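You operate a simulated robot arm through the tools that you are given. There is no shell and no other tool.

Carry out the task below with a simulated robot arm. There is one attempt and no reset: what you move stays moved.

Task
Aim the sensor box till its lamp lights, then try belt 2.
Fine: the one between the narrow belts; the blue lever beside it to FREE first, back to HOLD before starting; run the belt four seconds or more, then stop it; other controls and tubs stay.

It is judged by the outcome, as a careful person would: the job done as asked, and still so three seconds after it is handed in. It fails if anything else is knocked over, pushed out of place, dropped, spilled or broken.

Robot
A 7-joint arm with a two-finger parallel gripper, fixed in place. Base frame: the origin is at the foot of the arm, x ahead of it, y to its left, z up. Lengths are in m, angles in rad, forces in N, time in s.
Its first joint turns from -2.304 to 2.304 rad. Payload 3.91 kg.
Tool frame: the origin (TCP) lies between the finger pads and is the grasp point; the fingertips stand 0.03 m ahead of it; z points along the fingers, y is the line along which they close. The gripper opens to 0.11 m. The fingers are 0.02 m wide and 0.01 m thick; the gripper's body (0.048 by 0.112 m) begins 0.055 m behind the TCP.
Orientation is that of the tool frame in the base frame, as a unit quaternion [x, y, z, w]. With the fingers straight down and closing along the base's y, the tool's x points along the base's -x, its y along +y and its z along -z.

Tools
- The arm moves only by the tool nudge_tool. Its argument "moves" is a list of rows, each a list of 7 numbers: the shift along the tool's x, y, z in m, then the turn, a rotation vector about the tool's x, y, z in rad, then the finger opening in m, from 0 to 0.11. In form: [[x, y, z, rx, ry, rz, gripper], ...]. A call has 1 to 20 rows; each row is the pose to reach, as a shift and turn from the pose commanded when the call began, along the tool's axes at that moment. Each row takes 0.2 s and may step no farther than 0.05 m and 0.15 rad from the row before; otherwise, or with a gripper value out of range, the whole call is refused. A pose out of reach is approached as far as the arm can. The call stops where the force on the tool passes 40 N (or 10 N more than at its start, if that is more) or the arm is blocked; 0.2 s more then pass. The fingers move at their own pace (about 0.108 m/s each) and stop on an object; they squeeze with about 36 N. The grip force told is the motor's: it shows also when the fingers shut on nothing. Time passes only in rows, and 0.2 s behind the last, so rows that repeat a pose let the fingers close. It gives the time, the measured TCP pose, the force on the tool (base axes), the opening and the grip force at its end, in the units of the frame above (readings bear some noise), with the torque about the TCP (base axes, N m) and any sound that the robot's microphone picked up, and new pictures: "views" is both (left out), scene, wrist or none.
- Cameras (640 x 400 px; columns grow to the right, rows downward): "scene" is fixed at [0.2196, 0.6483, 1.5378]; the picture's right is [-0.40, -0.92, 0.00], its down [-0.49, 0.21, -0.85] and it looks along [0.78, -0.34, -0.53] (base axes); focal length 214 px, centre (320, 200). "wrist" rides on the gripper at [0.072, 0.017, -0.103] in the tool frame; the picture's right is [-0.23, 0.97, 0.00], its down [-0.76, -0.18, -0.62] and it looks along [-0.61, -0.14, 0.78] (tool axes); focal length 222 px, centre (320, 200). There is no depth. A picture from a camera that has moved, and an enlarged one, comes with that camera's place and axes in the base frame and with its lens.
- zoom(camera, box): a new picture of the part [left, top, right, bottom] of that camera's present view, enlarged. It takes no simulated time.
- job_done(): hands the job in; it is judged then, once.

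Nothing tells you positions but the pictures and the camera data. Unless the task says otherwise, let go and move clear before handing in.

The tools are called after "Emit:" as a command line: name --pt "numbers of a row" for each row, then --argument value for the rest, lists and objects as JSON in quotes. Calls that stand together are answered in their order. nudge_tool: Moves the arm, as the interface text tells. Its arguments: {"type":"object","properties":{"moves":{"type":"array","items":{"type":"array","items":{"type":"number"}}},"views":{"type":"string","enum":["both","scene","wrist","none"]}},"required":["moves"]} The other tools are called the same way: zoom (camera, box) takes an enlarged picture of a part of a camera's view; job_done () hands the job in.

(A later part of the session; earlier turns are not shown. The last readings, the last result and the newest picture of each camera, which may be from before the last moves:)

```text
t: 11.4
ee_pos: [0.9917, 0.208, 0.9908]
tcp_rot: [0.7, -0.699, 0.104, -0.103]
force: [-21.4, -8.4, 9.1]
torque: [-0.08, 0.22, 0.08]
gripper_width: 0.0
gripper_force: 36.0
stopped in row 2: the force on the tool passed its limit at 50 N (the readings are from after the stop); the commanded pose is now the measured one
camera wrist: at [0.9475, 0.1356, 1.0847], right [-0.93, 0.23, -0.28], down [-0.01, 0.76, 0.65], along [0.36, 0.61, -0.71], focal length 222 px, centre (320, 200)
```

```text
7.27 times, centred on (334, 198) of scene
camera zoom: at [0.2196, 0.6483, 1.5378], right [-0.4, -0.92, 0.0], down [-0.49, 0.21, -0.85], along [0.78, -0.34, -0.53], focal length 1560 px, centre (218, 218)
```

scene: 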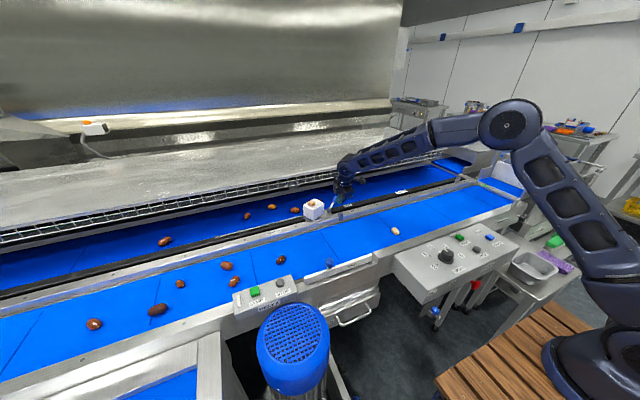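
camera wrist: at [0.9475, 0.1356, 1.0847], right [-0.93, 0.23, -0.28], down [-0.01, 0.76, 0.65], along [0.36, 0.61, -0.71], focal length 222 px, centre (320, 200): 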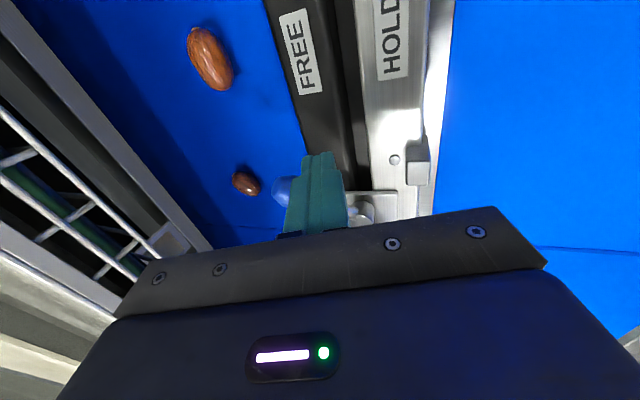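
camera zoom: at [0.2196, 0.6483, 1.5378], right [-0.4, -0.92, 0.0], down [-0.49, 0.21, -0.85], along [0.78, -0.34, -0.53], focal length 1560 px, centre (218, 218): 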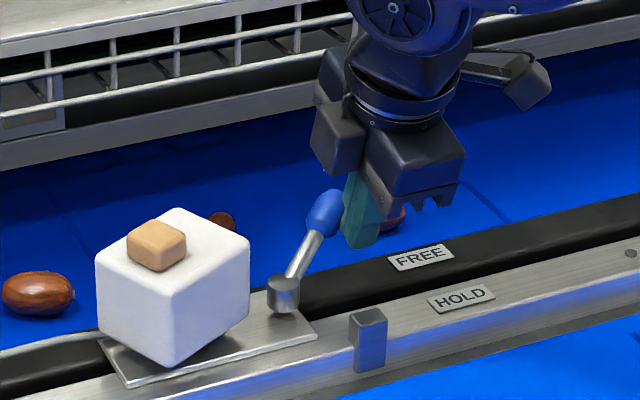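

The end stop was reached (contact force rose), so the lever is at FREE. I'll back off, rise, and go to the near side of the box by its +y near corner, where a small +x push should turn it clockwise toward the reflector.

Emit:
nudge_tool --pt "0 0.0287 -0.0089 0 0 0 0" --pt "0 0.0573 -0.0177 0 0 0 0" --pt "0 0.0455 -0.0559 0 0 0 0" --pt "-0.02 0.0683 -0.0839 0 0 0 0" --pt "-0.06 0.0748 -0.0965 0 0 0 0" --pt "-0.105 0.0748 -0.0965 0 0 0 0" --pt "-0.15 0.0748 -0.0965 0 0 0 0" --pt "-0.162 0.0748 -0.0965 0 0 0 0" --views "both"

Emit:
zoom --camera "scene" --box '[280, 165, 368, 220]'

Emit:
zoom --camera "wrist" --box '[200, 30, 360, 230]'

```text
t: 13.2
ee_pos: [0.8957, 0.3695, 1.0588]
tcp_rot: [0.7, -0.699, 0.105, -0.102]
force: [-0.4, -0.5, 0.2]
torque: [-0.01, 0.04, 0.0]
gripper_width: 0.0
gripper_force: 36.4
camera wrist: at [0.8495, 0.2976, 1.1542], right [-0.93, 0.23, -0.28], down [-0.01, 0.76, 0.65], along [0.36, 0.61, -0.71], focal length 222 px, centre (320, 200)
```

scene: 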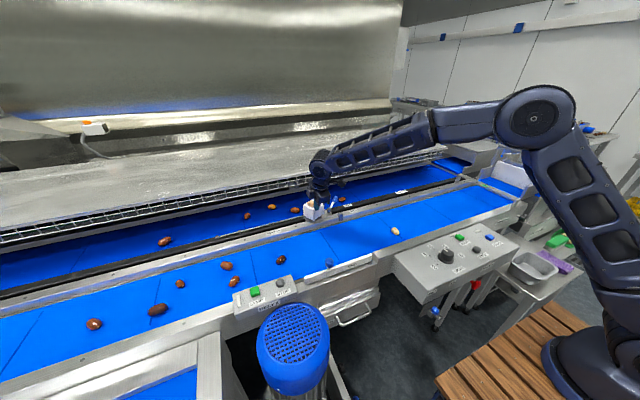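
wrist: 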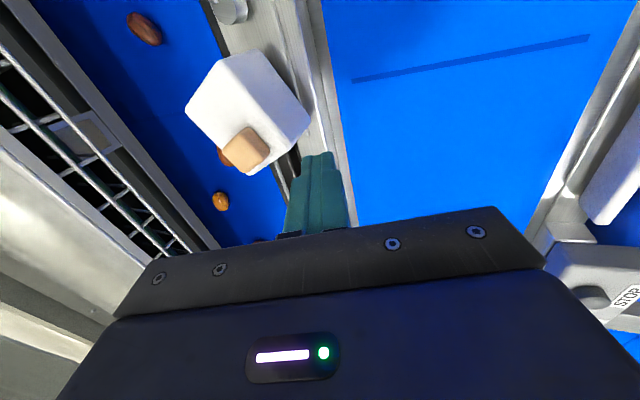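

```text
7.27 times, centred on (324, 192) of scene
camera zoom: at [0.2196, 0.6483, 1.5378], right [-0.4, -0.92, 0.0], down [-0.49, 0.21, -0.85], along [0.78, -0.34, -0.53], focal length 1560 px, centre (291, 254)
```

zoom: 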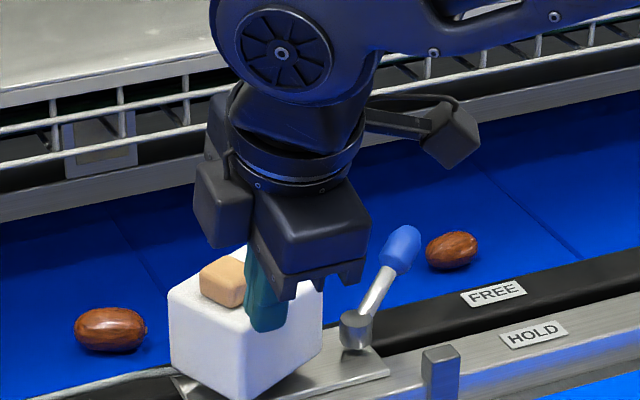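

```text
2.00 times, centred on (280, 130) of wrist
camera zoom: at [0.8495, 0.2976, 1.1542], right [-0.93, 0.23, -0.28], down [-0.01, 0.76, 0.65], along [0.36, 0.61, -0.71], focal length 444 px, centre (400, 340)
```

zoom: 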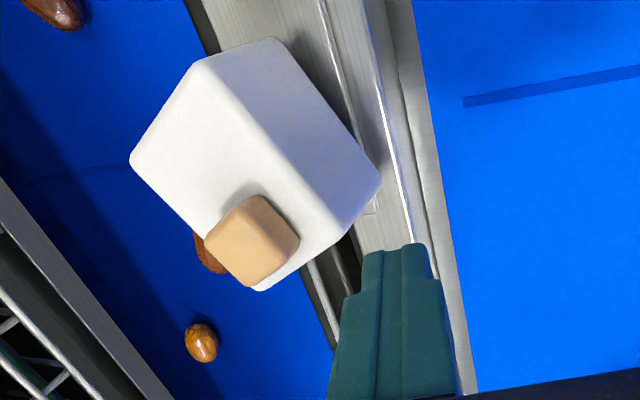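

From this view the box corners give its centre at about (0.990, 0.353), turned about 24° from facing the reflector at (1.285, 0.345). I'll descend beside its near +y corner.

Emit:
nudge_tool --pt "-0.0045 0.007 0.0313 0 0 0 0" --pt "-0.0085 0.0141 0.0626 0 0 0 0" --views "both"

Emit:
zoom --camera "wrist" --box '[180, 30, 370, 230]'

Emit:
zoom --camera "scene" --box '[280, 165, 368, 220]'

```text
t: 13.8
ee_pos: [0.8992, 0.38, 0.9962]
tcp_rot: [0.7, -0.699, 0.104, -0.102]
force: [-0.4, 0.2, 0.2]
torque: [0.03, 0.0, -0.03]
gripper_width: 0.0
gripper_force: 36.1
camera wrist: at [0.8537, 0.3059, 1.0902], right [-0.93, 0.23, -0.28], down [-0.01, 0.76, 0.65], along [0.36, 0.61, -0.71], focal length 222 px, centre (320, 200)
```

scene: 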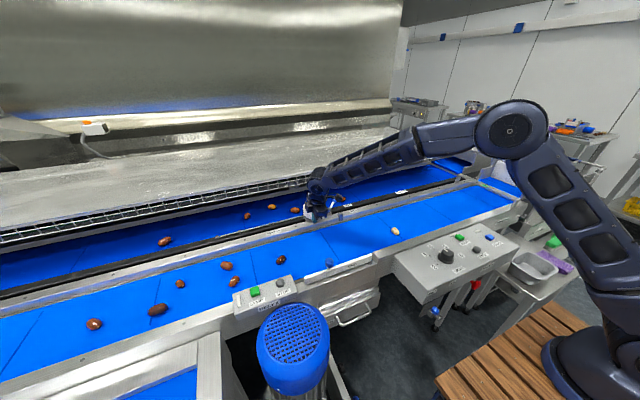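
wrist: 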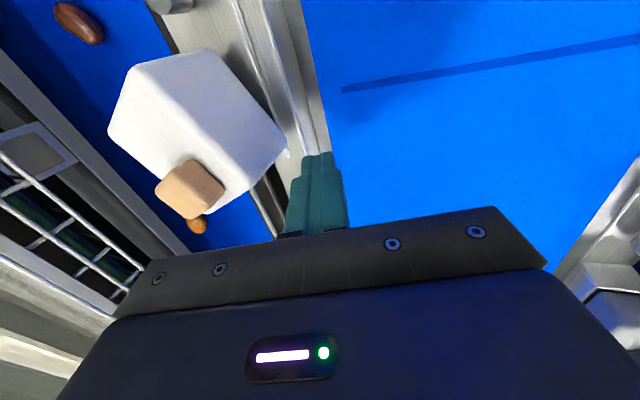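

```text
2.00 times, centred on (275, 130) of wrist
camera zoom: at [0.8537, 0.3059, 1.0902], right [-0.93, 0.23, -0.28], down [-0.01, 0.76, 0.65], along [0.36, 0.61, -0.71], focal length 444 px, centre (410, 340)
```

zoom: 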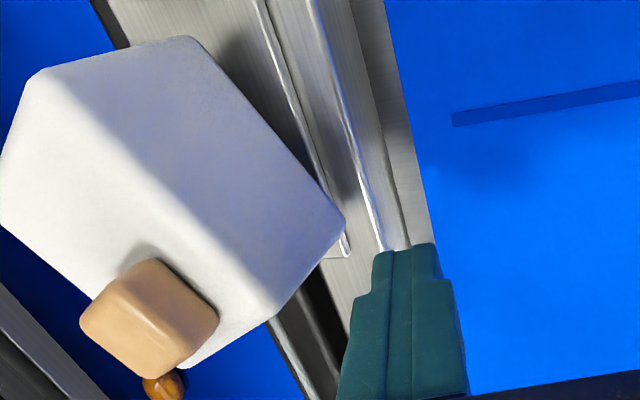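

```text
7.27 times, centred on (324, 192) of scene
camera zoom: at [0.2196, 0.6483, 1.5378], right [-0.4, -0.92, 0.0], down [-0.49, 0.21, -0.85], along [0.78, -0.34, -0.53], focal length 1560 px, centre (291, 254)
```

zoom: 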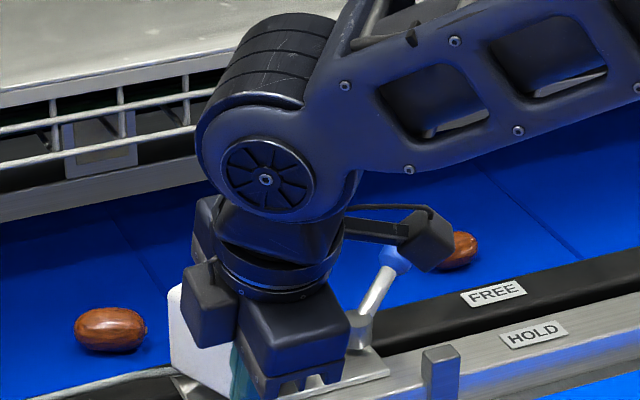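

Now I'll push +x gently: approach to contact, then a few small steps, and check the lamp.

Emit:
nudge_tool --pt "0.008 -0.0096 0.003 0 0 0 0" --pt "0.008 -0.0191 0.0059 0 0 0 0" --pt "0.008 -0.0239 0.0074 0 0 0 0" --pt "0.008 -0.0277 0.0086 0 0 0 0" --pt "0.008 -0.0306 0.0095 0 0 0 0" --views "both"

Emit:
zoom --camera "wrist" --box '[180, 30, 370, 230]'

```text
t: 14.8
ee_pos: [0.9224, 0.3774, 0.9947]
tcp_rot: [0.703, -0.697, 0.101, -0.102]
force: [-5.8, 3.5, 1.5]
torque: [0.12, 0.1, 0.05]
gripper_width: 0.0001
gripper_force: 35.9
stopped in row 5: the force on the tool passed its limit at 44 N (the readings are from after the stop); the commanded pose is now the measured one
camera wrist: at [0.8779, 0.3042, 1.0894], right [-0.94, 0.22, -0.28], down [-0.01, 0.76, 0.65], along [0.35, 0.61, -0.71], focal length 222 px, centre (320, 200)
```

scene: 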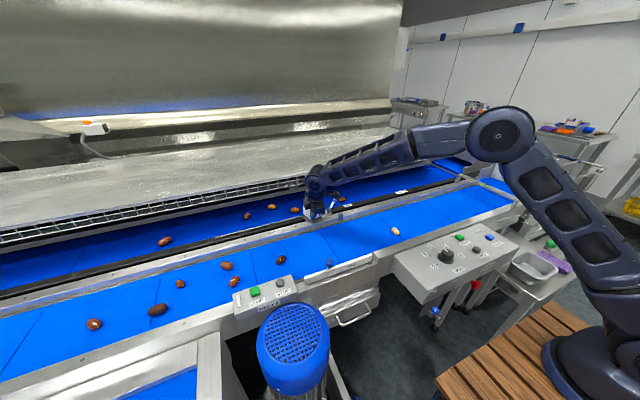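
wrist: 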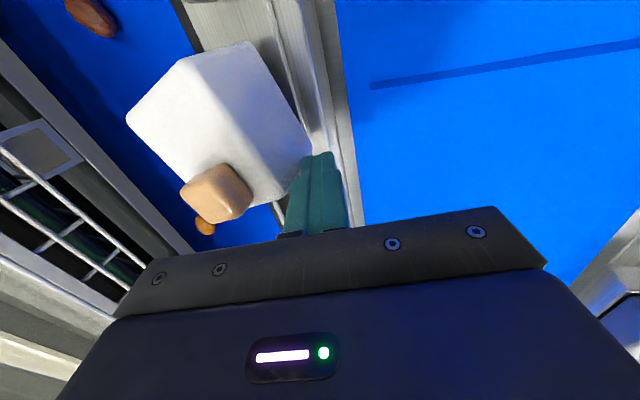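

```text
2.00 times, centred on (275, 130) of wrist
camera zoom: at [0.8779, 0.3042, 1.0894], right [-0.94, 0.22, -0.28], down [-0.01, 0.76, 0.65], along [0.35, 0.61, -0.71], focal length 444 px, centre (410, 340)
```

zoom: 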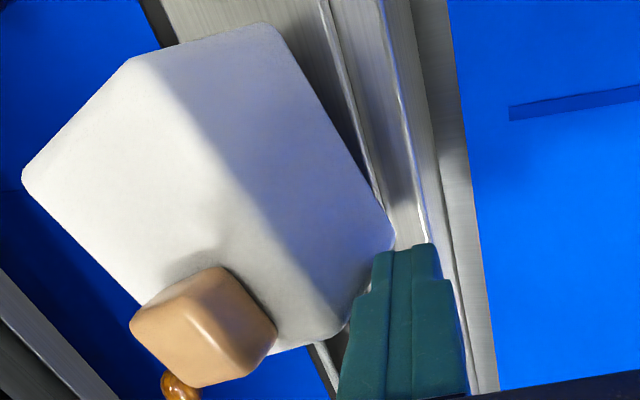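

The box turned about 10° clockwise before the force limit tripped; the lamp is still unlit. I'll continue more slowly, pushing closer to the corner for better leverage.

Emit:
nudge_tool --pt "-0.002 -0.001 0.0003 0 0 0 0" --pt "-0.003 -0.0019 0.0006 0 0 0 0" --pt "-0.003 -0.0029 0.0009 0 0 0 0" --pt "-0.003 -0.0038 0.0012 0 0 0 0" --pt "-0.003 -0.0048 0.0015 0 0 0 0" --pt "-0.003 -0.0048 0.0015 0 0 0 0" --views "wrist"

Emit:
zoom --camera "wrist" --box '[180, 30, 370, 230]'

```text
t: 16.2
ee_pos: [0.9256, 0.3817, 0.9938]
tcp_rot: [0.703, -0.697, 0.1, -0.103]
force: [-23.6, 20.9, 6.6]
torque: [0.55, 0.55, 0.39]
gripper_width: 0.0
gripper_force: 35.8
camera wrist: at [0.882, 0.3084, 1.089], right [-0.94, 0.22, -0.28], down [-0.01, 0.76, 0.65], along [0.35, 0.61, -0.71], focal length 222 px, centre (320, 200)
```

wrist: 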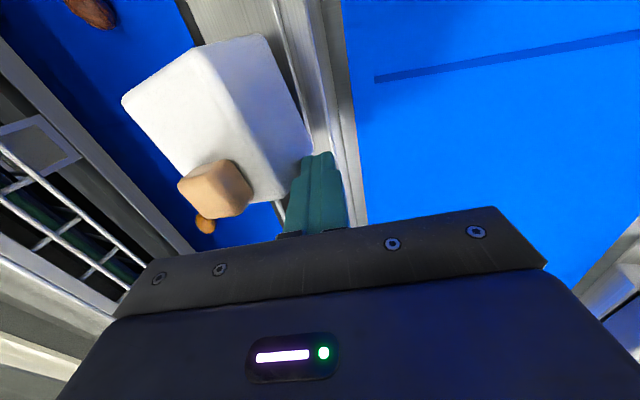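

```text
2.00 times, centred on (275, 130) of wrist
camera zoom: at [0.882, 0.3084, 1.089], right [-0.94, 0.22, -0.28], down [-0.01, 0.76, 0.65], along [0.35, 0.61, -0.71], focal length 444 px, centre (410, 340)
```

zoom: 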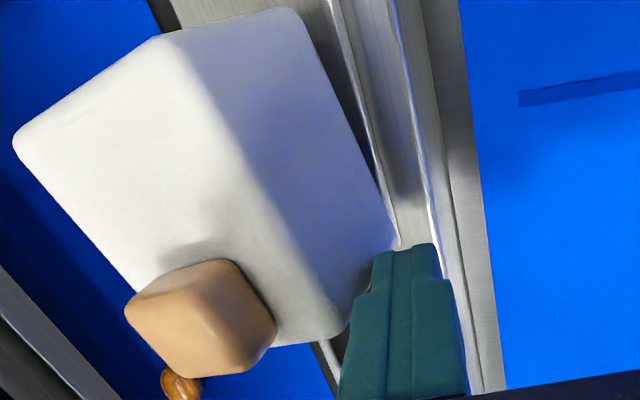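

The sideways force shows the finger edge is riding around the box's rounded corner rather than its face. I'll back off slightly, shift about 14 mm toward −y so the flat of the fingers meets the face near the corner, and push again.

Emit:
nudge_tool --pt "0 0.0076 -0.0024 0 0 0 0" --pt "0 0.0115 -0.0035 0 0 0 0" --pt "0.014 0.0115 -0.0035 0 0 0 0" --views "wrist"

Emit:
zoom --camera "wrist" --box '[180, 30, 370, 230]'

```text
t: 17.0
ee_pos: [0.9169, 0.3649, 0.9947]
tcp_rot: [0.702, -0.697, 0.101, -0.101]
force: [-0.6, 0.5, -0.3]
torque: [0.01, -0.05, -0.02]
gripper_width: 0.0002
gripper_force: 36.0
camera wrist: at [0.8722, 0.2916, 1.0884], right [-0.94, 0.22, -0.28], down [-0.01, 0.76, 0.65], along [0.35, 0.61, -0.71], focal length 222 px, centre (320, 200)
```

wrist: 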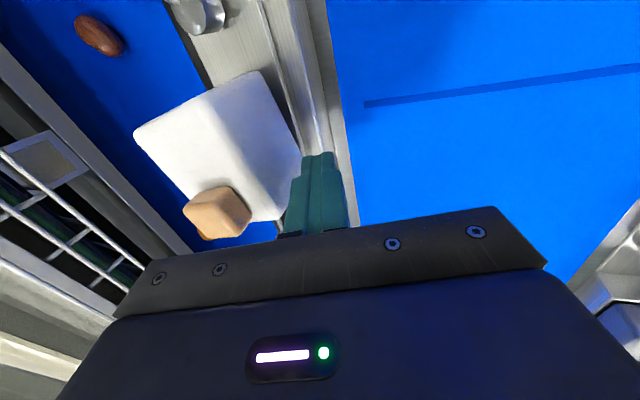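

```text
2.00 times, centred on (275, 130) of wrist
camera zoom: at [0.8722, 0.2916, 1.0884], right [-0.94, 0.22, -0.28], down [-0.01, 0.76, 0.65], along [0.35, 0.61, -0.71], focal length 444 px, centre (410, 340)
```

zoom: 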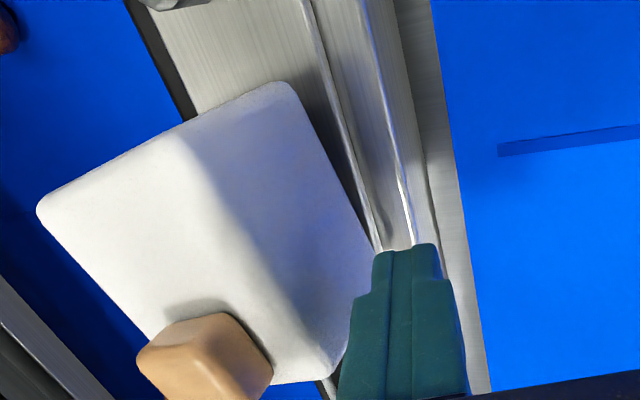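

Emit:
nudge_tool --pt "0 -0.0019 0.0006 0 0 0 0" --pt "0 -0.0038 0.0012 0 0 0 0" --pt "0 -0.0057 0.0018 0 0 0 0" --pt "0 -0.0072 0.0022 0 0 0 0" --pt "0 -0.0086 0.0027 0 0 0 0" --pt "0 -0.01 0.0031 0 0 0 0" --pt "0 -0.0115 0.0035 0 0 0 0" --views "wrist"

Emit:
zoom --camera "wrist" --box '[180, 30, 370, 230]'

```text
t: 18.6
ee_pos: [0.9269, 0.366, 0.9943]
tcp_rot: [0.702, -0.698, 0.101, -0.102]
force: [-4.0, 1.9, 1.6]
torque: [0.1, 0.07, 0.05]
gripper_width: 0.0
gripper_force: 36.4
camera wrist: at [0.8834, 0.293, 1.0889], right [-0.94, 0.22, -0.28], down [-0.01, 0.76, 0.65], along [0.35, 0.61, -0.71], focal length 222 px, centre (320, 200)
```

wrist: 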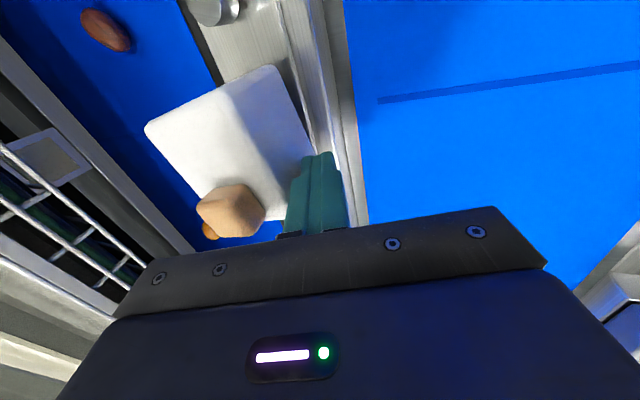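

```text
2.00 times, centred on (275, 130) of wrist
camera zoom: at [0.8834, 0.293, 1.0889], right [-0.94, 0.22, -0.28], down [-0.01, 0.76, 0.65], along [0.35, 0.61, -0.71], focal length 444 px, centre (410, 340)
```

zoom: 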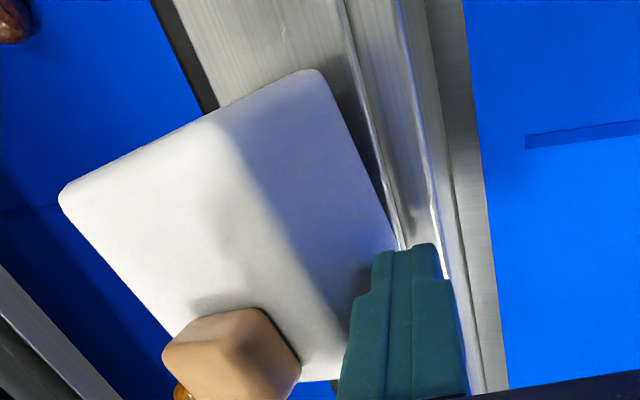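

The box is turning smoothly now with low force. Continuing in small steps and watching the lamp.

Emit:
nudge_tool --pt "0 -0.0014 0.0004 0 0 0 0" --pt "0 -0.0029 0.0009 0 0 0 0" --pt "0 -0.0043 0.0013 0 0 0 0" --views "wrist"

Emit:
zoom --camera "wrist" --box '[180, 30, 370, 230]'

```text
t: 19.4
ee_pos: [0.9303, 0.3695, 0.9943]
tcp_rot: [0.703, -0.696, 0.101, -0.102]
force: [-24.8, 19.4, 1.6]
torque: [0.46, 0.62, 0.52]
gripper_width: 0.0
gripper_force: 36.2
camera wrist: at [0.8861, 0.2951, 1.0888], right [-0.94, 0.22, -0.28], down [-0.01, 0.76, 0.65], along [0.35, 0.61, -0.71], focal length 222 px, centre (320, 200)
```

wrist: 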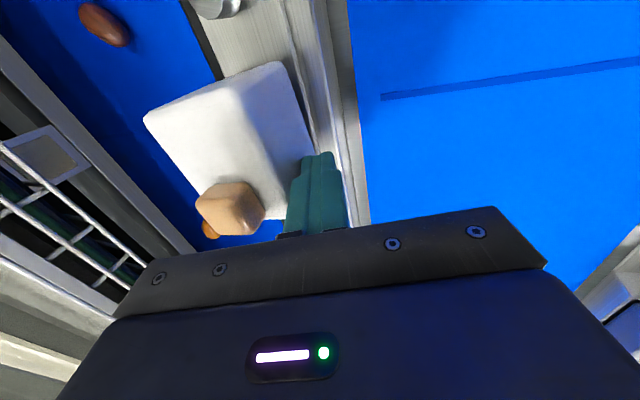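

```text
2.00 times, centred on (275, 130) of wrist
camera zoom: at [0.8861, 0.2951, 1.0888], right [-0.94, 0.22, -0.28], down [-0.01, 0.76, 0.65], along [0.35, 0.61, -0.71], focal length 444 px, centre (410, 340)
```

zoom: 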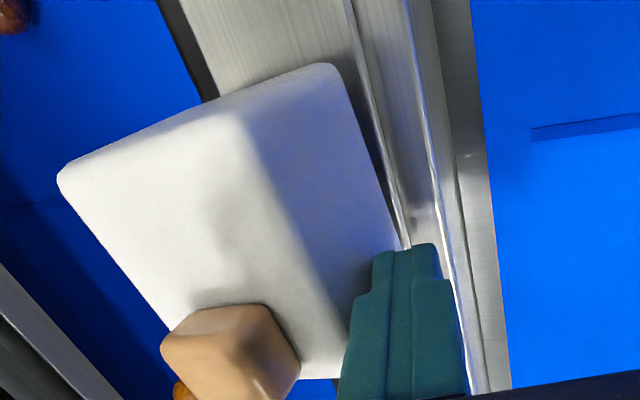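

The lateral force is friction from the contact point moving +y as the box turns. The box is now about 7° from square to the rail; I'll move along the tangent (+x and +y).

Emit:
nudge_tool --pt "-0.002 -0.0005 0.0001 0 0 0 0" --pt "-0.004 -0.001 0.0003 0 0 0 0" --pt "-0.006 -0.0019 0.0006 0 0 0 0" --pt "-0.007 -0.0024 0.0008 0 0 0 0" --views "wrist"

Emit:
zoom --camera "wrist" --box '[180, 30, 370, 230]'

```text
t: 20.4
ee_pos: [0.9337, 0.3747, 0.9954]
tcp_rot: [0.702, -0.698, 0.101, -0.102]
force: [-34.5, 13.9, -0.6]
torque: [0.39, 0.96, -0.09]
gripper_width: 0.0
gripper_force: 35.3
camera wrist: at [0.8894, 0.3003, 1.0888], right [-0.94, 0.22, -0.28], down [-0.01, 0.76, 0.65], along [0.35, 0.61, -0.71], focal length 222 px, centre (320, 200)
```

wrist: 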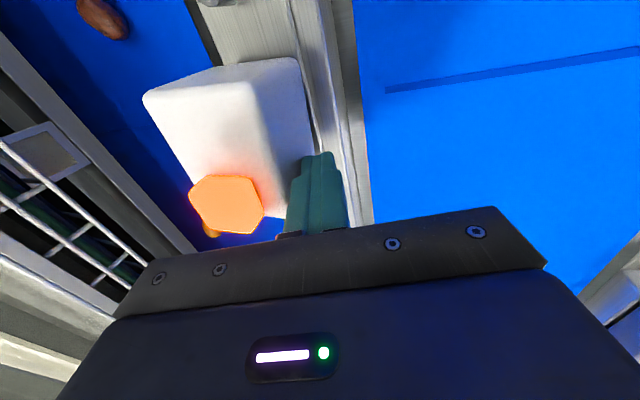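

```text
2.00 times, centred on (275, 130) of wrist
camera zoom: at [0.8894, 0.3003, 1.0888], right [-0.94, 0.22, -0.28], down [-0.01, 0.76, 0.65], along [0.35, 0.61, -0.71], focal length 444 px, centre (410, 340)
```

zoom: 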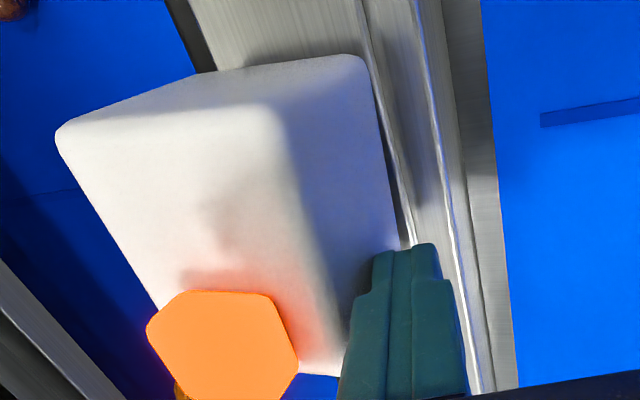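

The lamp lit (bright orange). I'll back straight off and check it stays lit.

Emit:
nudge_tool --pt "0 0.002 -0.0006 0 0 0 0" --pt "0 0.0057 -0.0018 0 0 0 0" --pt "0 0.0153 -0.0047 0 0 0 0" --pt "0 0.0287 -0.0089 0 0 0 0" --views "both"

Emit:
zoom --camera "wrist" --box '[120, 0, 370, 240]'

```text
t: 21.4
ee_pos: [0.9055, 0.3722, 0.9945]
tcp_rot: [0.702, -0.697, 0.102, -0.102]
force: [0.0, -0.9, 0.0]
torque: [0.01, 0.0, -0.02]
gripper_width: 0.0001
gripper_force: 36.0
camera wrist: at [0.8609, 0.2985, 1.0891], right [-0.94, 0.22, -0.28], down [-0.01, 0.76, 0.65], along [0.35, 0.61, -0.71], focal length 222 px, centre (320, 200)
```

scene: 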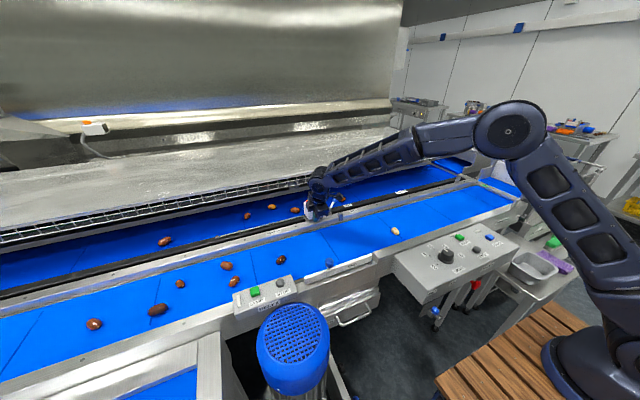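
wrist: 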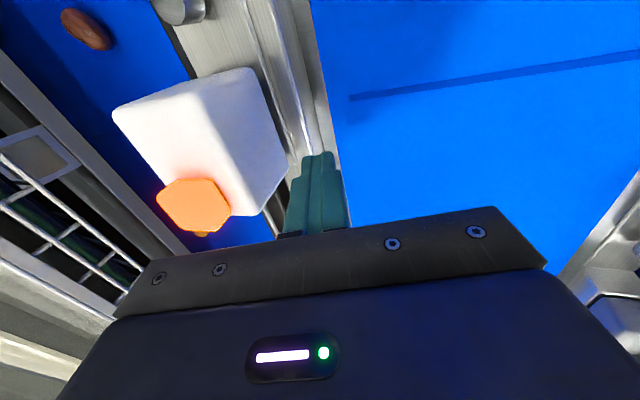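

```text
1.67 times, centred on (245, 120) of wrist
camera zoom: at [0.8609, 0.2985, 1.0891], right [-0.94, 0.22, -0.28], down [-0.01, 0.76, 0.65], along [0.35, 0.61, -0.71], focal length 370 px, centre (445, 333)
```

zoom: 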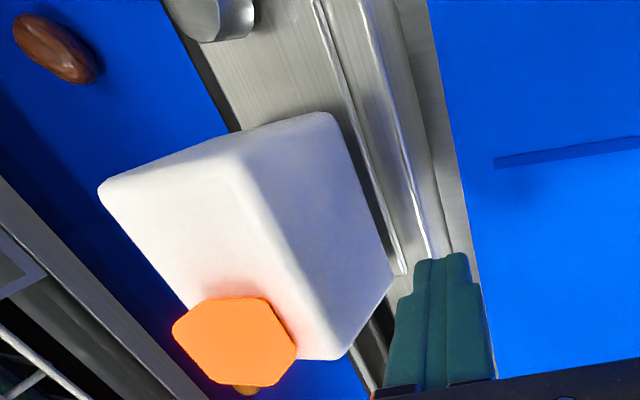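

Lamp remains lit with the hand off; the box is now square to the reflector. Next I'll go up and over to the far side of the lever knob to pull it back to HOLD.

Emit:
nudge_tool --pt "0 -0.0103 -0.0334 0 0 0 0" --pt "0 -0.0207 -0.0669 0 0 0 0" --pt "0.045 -0.0207 -0.0669 0 0 0 0" --pt "0.09 -0.0207 -0.0669 0 0 0 0" --pt "0.122 -0.0207 -0.0669 0 0 0 0" --pt "0.122 -0.0637 -0.0536 0 0 0 0" --pt "0.122 -0.1067 -0.0403 0 0 0 0" --pt "0.122 -0.1449 -0.0285 0 0 0 0" --pt "0.122 -0.162 -0.0232 0 0 0 0" --pt "0.122 -0.162 -0.0232 0 0 0 0" --views "both"

Emit:
zoom --camera "scene" --box '[280, 165, 368, 220]'

Emit:
zoom --camera "wrist" --box '[250, 30, 480, 230]'

```text
t: 23.6
ee_pos: [1.0539, 0.2515, 1.0641]
tcp_rot: [0.702, -0.697, 0.102, -0.102]
force: [0.1, 0.3, 1.3]
torque: [0.02, -0.03, 0.02]
gripper_width: 0.0001
gripper_force: 36.2
camera wrist: at [1.0092, 0.1781, 1.158], right [-0.94, 0.22, -0.28], down [-0.01, 0.76, 0.65], along [0.35, 0.61, -0.71], focal length 222 px, centre (320, 200)
```

scene: 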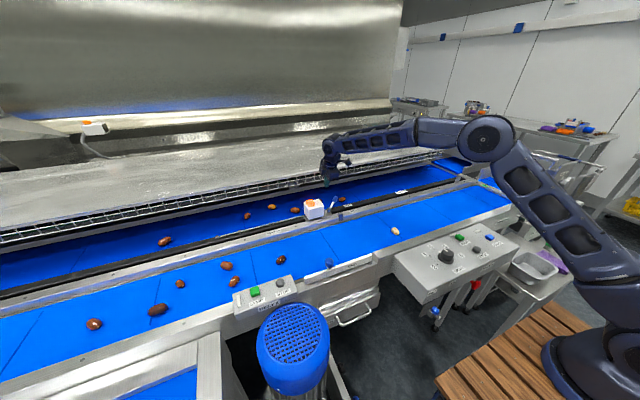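
wrist: 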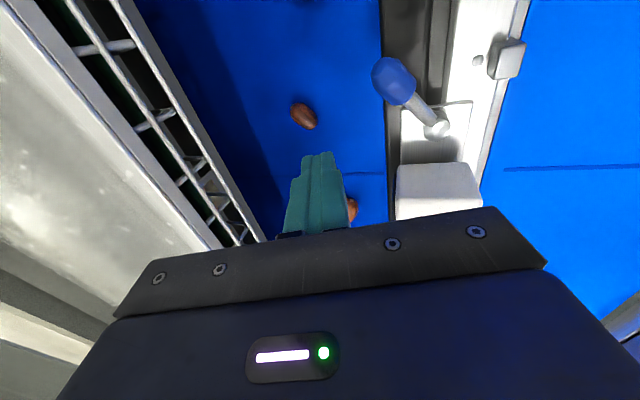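

```text
7.27 times, centred on (324, 192) of scene
camera zoom: at [0.2196, 0.6483, 1.5378], right [-0.4, -0.92, 0.0], down [-0.49, 0.21, -0.85], along [0.78, -0.34, -0.53], focal length 1560 px, centre (291, 254)
```

zoom: 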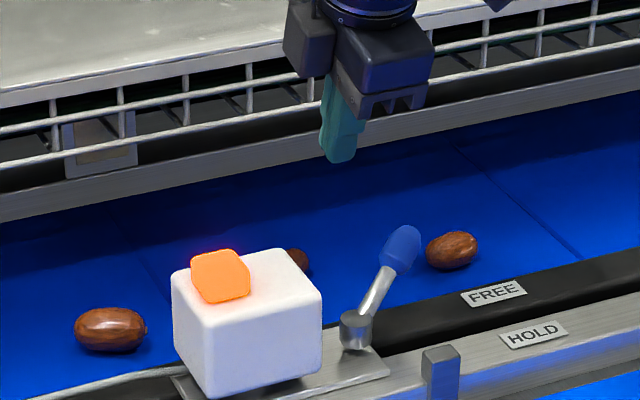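

```text
2.00 times, centred on (365, 130) of wrist
camera zoom: at [1.0092, 0.1781, 1.158], right [-0.94, 0.22, -0.28], down [-0.01, 0.76, 0.65], along [0.35, 0.61, -0.71], focal length 444 px, centre (230, 340)
```

zoom: 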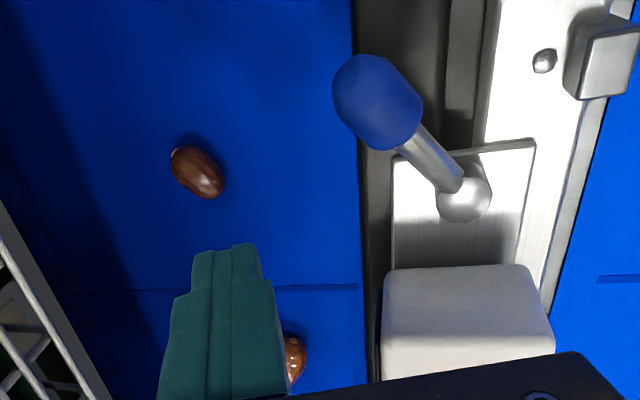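

The lamp stays lit and the lever's knob is at about (1.016, 0.221). I'll lower the fingertips just beyond it on the far side.

Emit:
nudge_tool --pt "0 0.0107 0.0345 0 0 0 0" --pt "0 0.0214 0.0691 0 0 0 0" --views "both"

Emit:
zoom --camera "wrist" --box '[250, 30, 480, 230]'

```text
t: 24.2
ee_pos: [1.0523, 0.2507, 0.9922]
tcp_rot: [0.702, -0.698, 0.102, -0.103]
force: [-1.2, -0.1, 0.2]
torque: [0.02, -0.04, 0.0]
gripper_width: 0.0
gripper_force: 35.6
camera wrist: at [1.0083, 0.1779, 1.0862], right [-0.94, 0.22, -0.28], down [-0.01, 0.76, 0.65], along [0.35, 0.61, -0.71], focal length 222 px, centre (320, 200)
```

scene: 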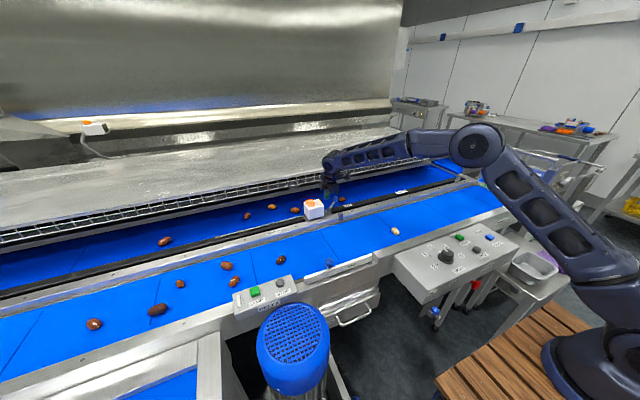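
wrist: 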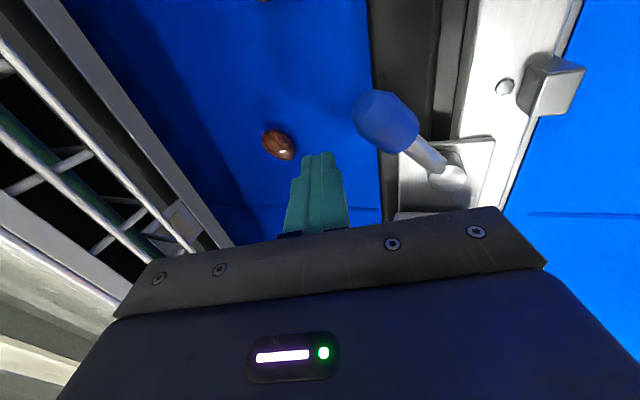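

```text
2.00 times, centred on (365, 130) of wrist
camera zoom: at [1.0083, 0.1779, 1.0862], right [-0.94, 0.22, -0.28], down [-0.01, 0.76, 0.65], along [0.35, 0.61, -0.71], focal length 444 px, centre (230, 340)
```

zoom: 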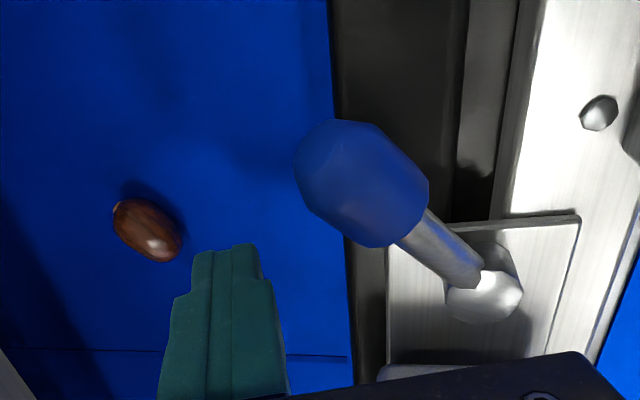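

The tip is on the far side of the knob. Pulling it along its arc back toward HOLD.

Emit:
nudge_tool --pt "0.0127 0.0117 -0.0036 0 0 0 0" --pt "0.0207 0.017 -0.0053 0 0 0 0" --pt "0.0282 0.0242 -0.0075 0 0 0 0" --pt "0.0349 0.0318 -0.0098 0 0 0 0" --pt "0.0392 0.0394 -0.0122 0 0 0 0" --pt "0.0427 0.0471 -0.0146 0 0 0 0" --pt "0.045 0.0552 -0.0171 0 0 0 0" --pt "0.0461 0.0633 -0.0196 0 0 0 0" --views "both"

Emit:
zoom --camera "wrist" --box '[250, 30, 480, 230]'

Emit:
zoom --camera "scene" --box '[280, 170, 368, 225]'

```text
t: 26.0
ee_pos: [0.9873, 0.2044, 0.9915]
tcp_rot: [0.702, -0.697, 0.101, -0.102]
force: [-0.1, 0.2, -0.9]
torque: [-0.01, 0.0, -0.04]
gripper_width: 0.0
gripper_force: 36.1
camera wrist: at [0.9432, 0.1318, 1.0856], right [-0.94, 0.22, -0.28], down [-0.01, 0.76, 0.65], along [0.35, 0.61, -0.71], focal length 222 px, centre (320, 200)
```

scene: 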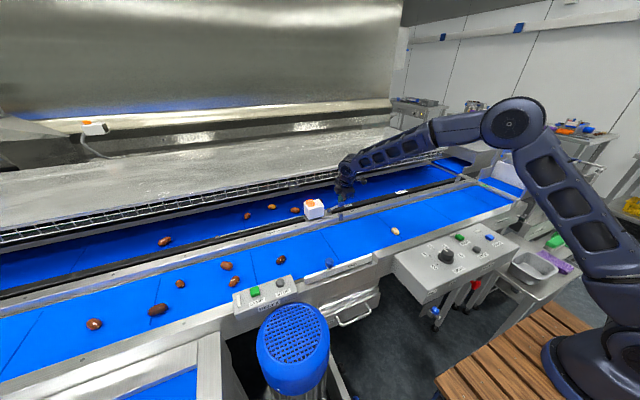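
wrist: 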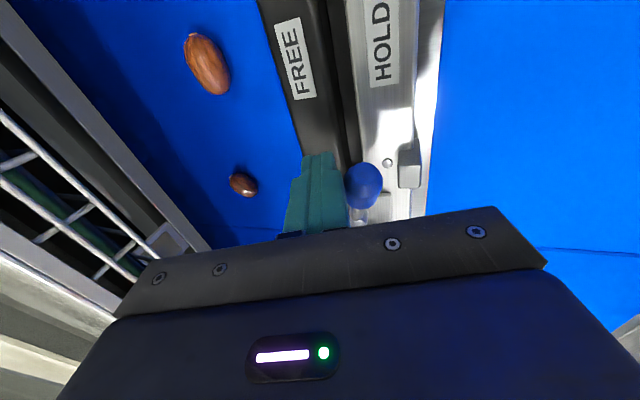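

```text
2.00 times, centred on (365, 130) of wrist
camera zoom: at [0.9432, 0.1318, 1.0856], right [-0.94, 0.22, -0.28], down [-0.01, 0.76, 0.65], along [0.35, 0.61, -0.71], focal length 444 px, centre (230, 340)
```

zoom: 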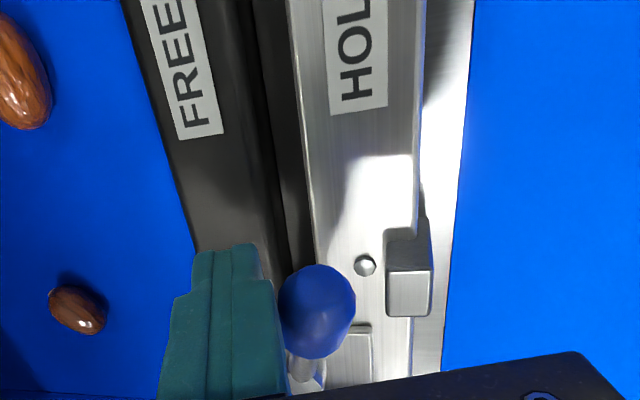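

```text
7.27 times, centred on (324, 198) of scene
camera zoom: at [0.2196, 0.6483, 1.5378], right [-0.4, -0.92, 0.0], down [-0.49, 0.21, -0.85], along [0.78, -0.34, -0.53], focal length 1560 px, centre (291, 218)
```

zoom: 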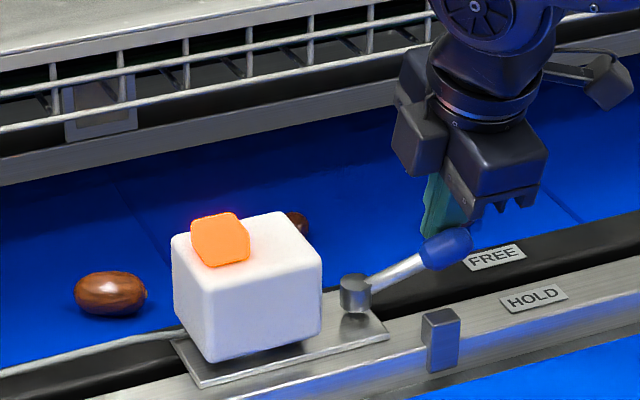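

The lever is past mid-travel and the lamp is still lit. Continuing gently to the HOLD end stop.

Emit:
nudge_tool --pt "0 0.0067 -0.0021 0 0 0 0" --pt "-0.0008 0.0134 -0.0041 0 0 0 0" --pt "-0.0015 0.0181 -0.0056 0 0 0 0" --pt "-0.002 0.022 -0.0068 0 0 0 0" --pt "-0.0025 0.0248 -0.0077 0 0 0 0" --pt "-0.003 0.0277 -0.0086 0 0 0 0" --pt "-0.003 0.0306 -0.0095 0 0 0 0" --views "both"

Emit:
zoom --camera "wrist" --box '[250, 30, 480, 230]'

Emit:
zoom --camera "scene" --box '[280, 170, 368, 225]'

```text
t: 27.3
ee_pos: [0.9636, 0.2075, 0.9955]
tcp_rot: [0.701, -0.698, 0.103, -0.106]
force: [2.5, 1.5, 2.1]
torque: [0.0, -0.02, 0.0]
gripper_width: 0.0
gripper_force: 36.6
stopped in row 6: the force on the tool passed its limit at 44 N (the readings are from after the stop); the commanded pose is now the measured one
camera wrist: at [0.9187, 0.1333, 1.0891], right [-0.93, 0.22, -0.28], down [-0.02, 0.76, 0.65], along [0.36, 0.61, -0.7], focal length 222 px, centre (320, 200)
```

scene: 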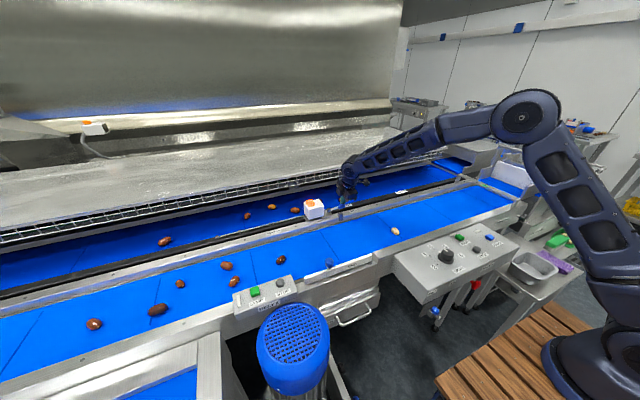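
wrist: 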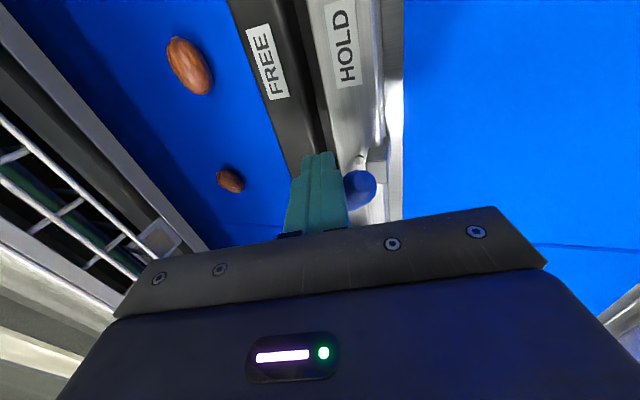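

```text
2.00 times, centred on (365, 130) of wrist
camera zoom: at [0.9187, 0.1333, 1.0891], right [-0.93, 0.22, -0.28], down [-0.02, 0.76, 0.65], along [0.36, 0.61, -0.7], focal length 444 px, centre (230, 340)
```

zoom: 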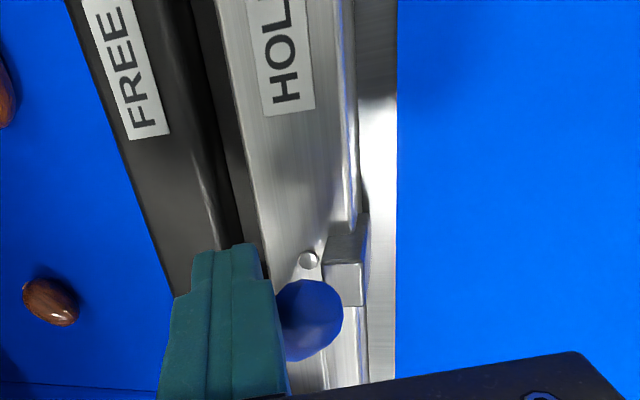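

```text
7.27 times, centred on (324, 198) of scene
camera zoom: at [0.2196, 0.6483, 1.5378], right [-0.4, -0.92, 0.0], down [-0.49, 0.21, -0.85], along [0.78, -0.34, -0.53], focal length 1560 px, centre (291, 218)
```

zoom: 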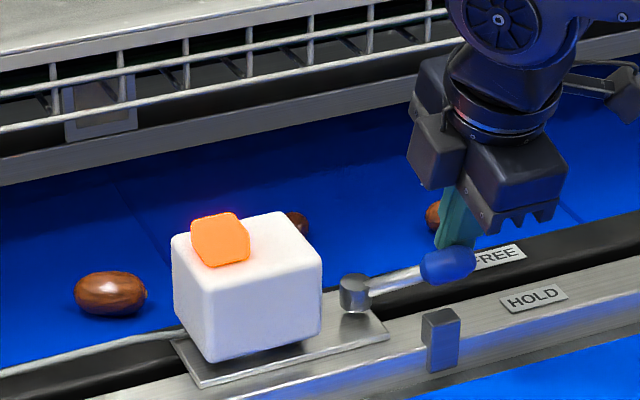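

Hit the HOLD stop. I'll back off and up, then compare the lever with its original picture using the same zoom window.

Emit:
nudge_tool --pt "0 -0.0115 0.0035 0 0 0 0" --pt "0 -0.0204 -0.025 0 0 0 0" --pt "0 -0.033 -0.065 0 0 0 0" --pt "0 -0.005 -0.09 0 0 0 0" --pt "0 0.035 -0.105 0 0 0 0" --pt "0 0.075 -0.12 0 0 0 0" --views "both"

Emit:
zoom --camera "scene" --box '[290, 185, 354, 225]'

Emit:
zoom --camera "wrist" --box '[200, 30, 400, 230]'

```text
t: 28.7
ee_pos: [0.8569, 0.2044, 1.0867]
tcp_rot: [0.701, -0.697, 0.104, -0.105]
force: [-0.3, 0.2, -1.2]
torque: [0.03, -0.04, -0.02]
gripper_width: 0.0
gripper_force: 36.2
camera wrist: at [0.8115, 0.1315, 1.1801], right [-0.93, 0.22, -0.28], down [-0.02, 0.76, 0.65], along [0.36, 0.61, -0.71], focal length 222 px, centre (320, 200)
```

scene: 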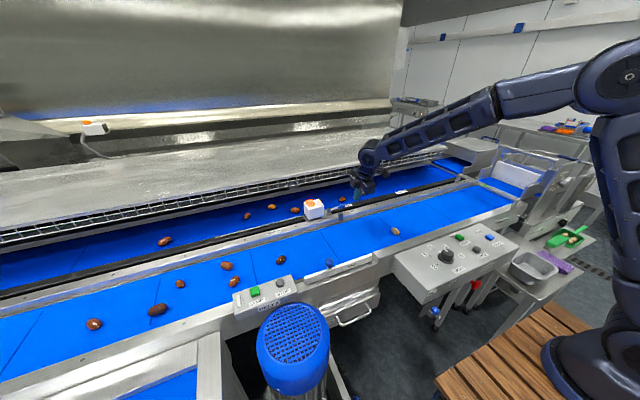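
wrist: 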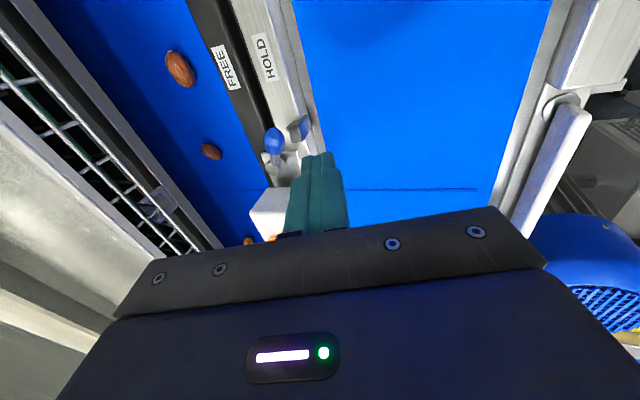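

```text
10.00 times, centred on (322, 205) of scene
camera zoom: at [0.2196, 0.6483, 1.5378], right [-0.4, -0.92, 0.0], down [-0.49, 0.21, -0.85], along [0.78, -0.34, -0.53], focal length 2145 px, centre (300, 150)
```

zoom: 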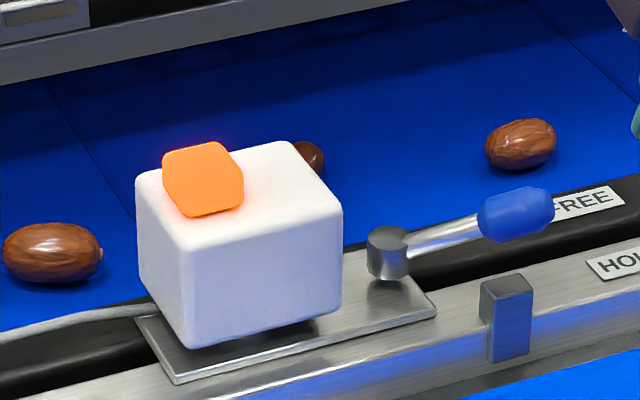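

```text
2.00 times, centred on (300, 130) of wrist
camera zoom: at [0.8115, 0.1315, 1.1801], right [-0.93, 0.22, -0.28], down [-0.02, 0.76, 0.65], along [0.36, 0.61, -0.71], focal length 444 px, centre (360, 340)
```

zoom: 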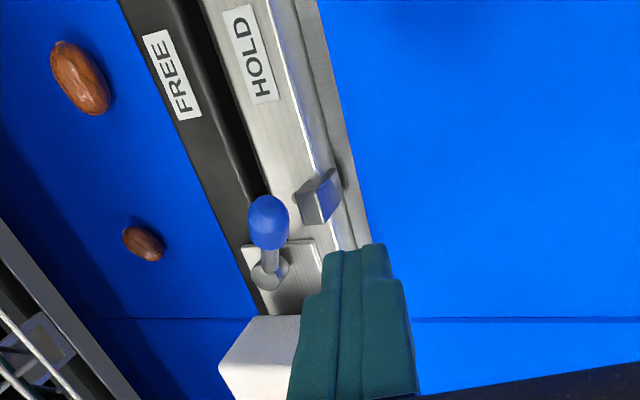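

The lever matches its original HOLD position exactly and the lamp is lit. Now I'll move to the BELT 2 panel (START about (0.66, 0.667, 0.97)), tool vertical, and look closely.

Emit:
nudge_tool --pt "-0.0376 0.0179 -0.0089 -0.0297 0 0 0" --pt "-0.0752 0.0357 -0.0178 -0.0594 0 0 0" --pt "-0.1128 0.0536 -0.0268 -0.0891 0 0 0" --pt "-0.1504 0.0715 -0.0357 -0.1188 0 0 0" --pt "-0.188 0.0894 -0.0446 -0.1485 0 0 0" --pt "-0.2256 0.1072 -0.0535 -0.1782 0 0 0" --pt "-0.2632 0.1251 -0.0624 -0.2079 0 0 0" --pt "-0.3008 0.143 -0.0714 -0.2376 0 0 0" --pt "-0.3384 0.1608 -0.0803 -0.2673 0 0 0" --pt "-0.376 0.1787 -0.0892 -0.297 0 0 0" --views "both"

Emit:
zoom --camera "wrist" --box '[200, 30, 460, 230]'

Emit:
zoom --camera "scene" --box '[220, 250, 316, 310]'

```text
t: 30.9
ee_pos: [0.6576, 0.5808, 1.1219]
tcp_rot: [0.709, -0.705, -0.001, 0.0]
force: [0.8, -0.6, 0.7]
torque: [0.0, 0.01, 0.01]
gripper_width: 0.0
gripper_force: 35.7
camera wrist: at [0.6422, 0.5061, 1.2249], right [-0.97, 0.22, 0.0], down [0.18, 0.76, 0.62], along [0.14, 0.61, -0.78], focal length 222 px, centre (320, 200)
```

scene: 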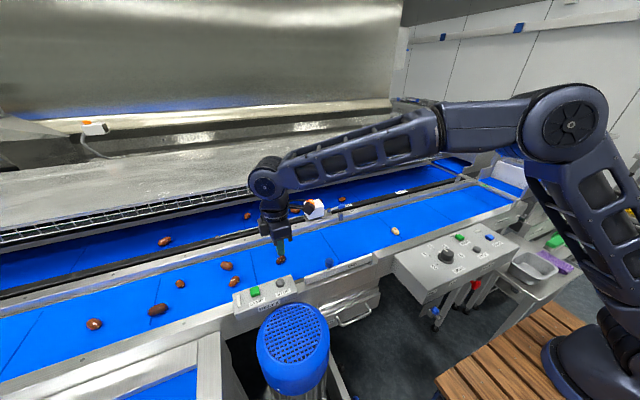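
wrist: 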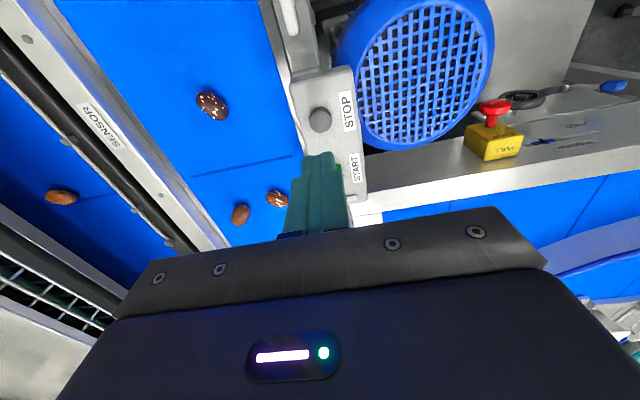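

```text
2.00 times, centred on (330, 130) of wrist
camera zoom: at [0.6422, 0.5061, 1.2249], right [-0.97, 0.22, 0.0], down [0.18, 0.76, 0.62], along [0.14, 0.61, -0.78], focal length 444 px, centre (300, 340)
```

zoom: 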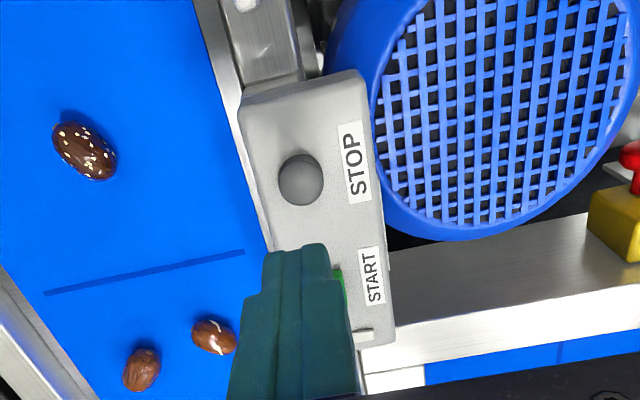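

```text
6.67 times, centred on (268, 280) of scene
camera zoom: at [0.2196, 0.6483, 1.5378], right [-0.4, -0.92, 0.0], down [-0.49, 0.21, -0.85], along [0.78, -0.34, -0.53], focal length 1430 px, centre (667, -333)
```

zoom: 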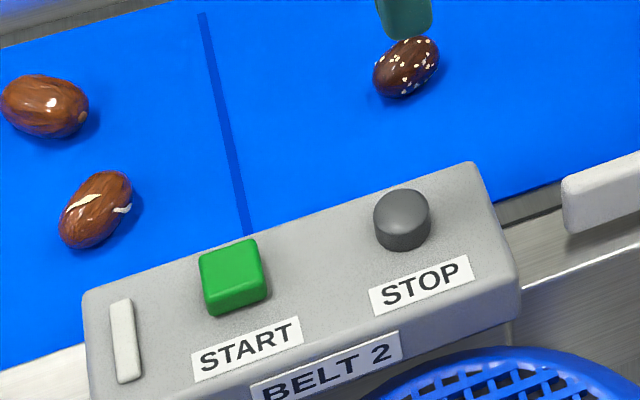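

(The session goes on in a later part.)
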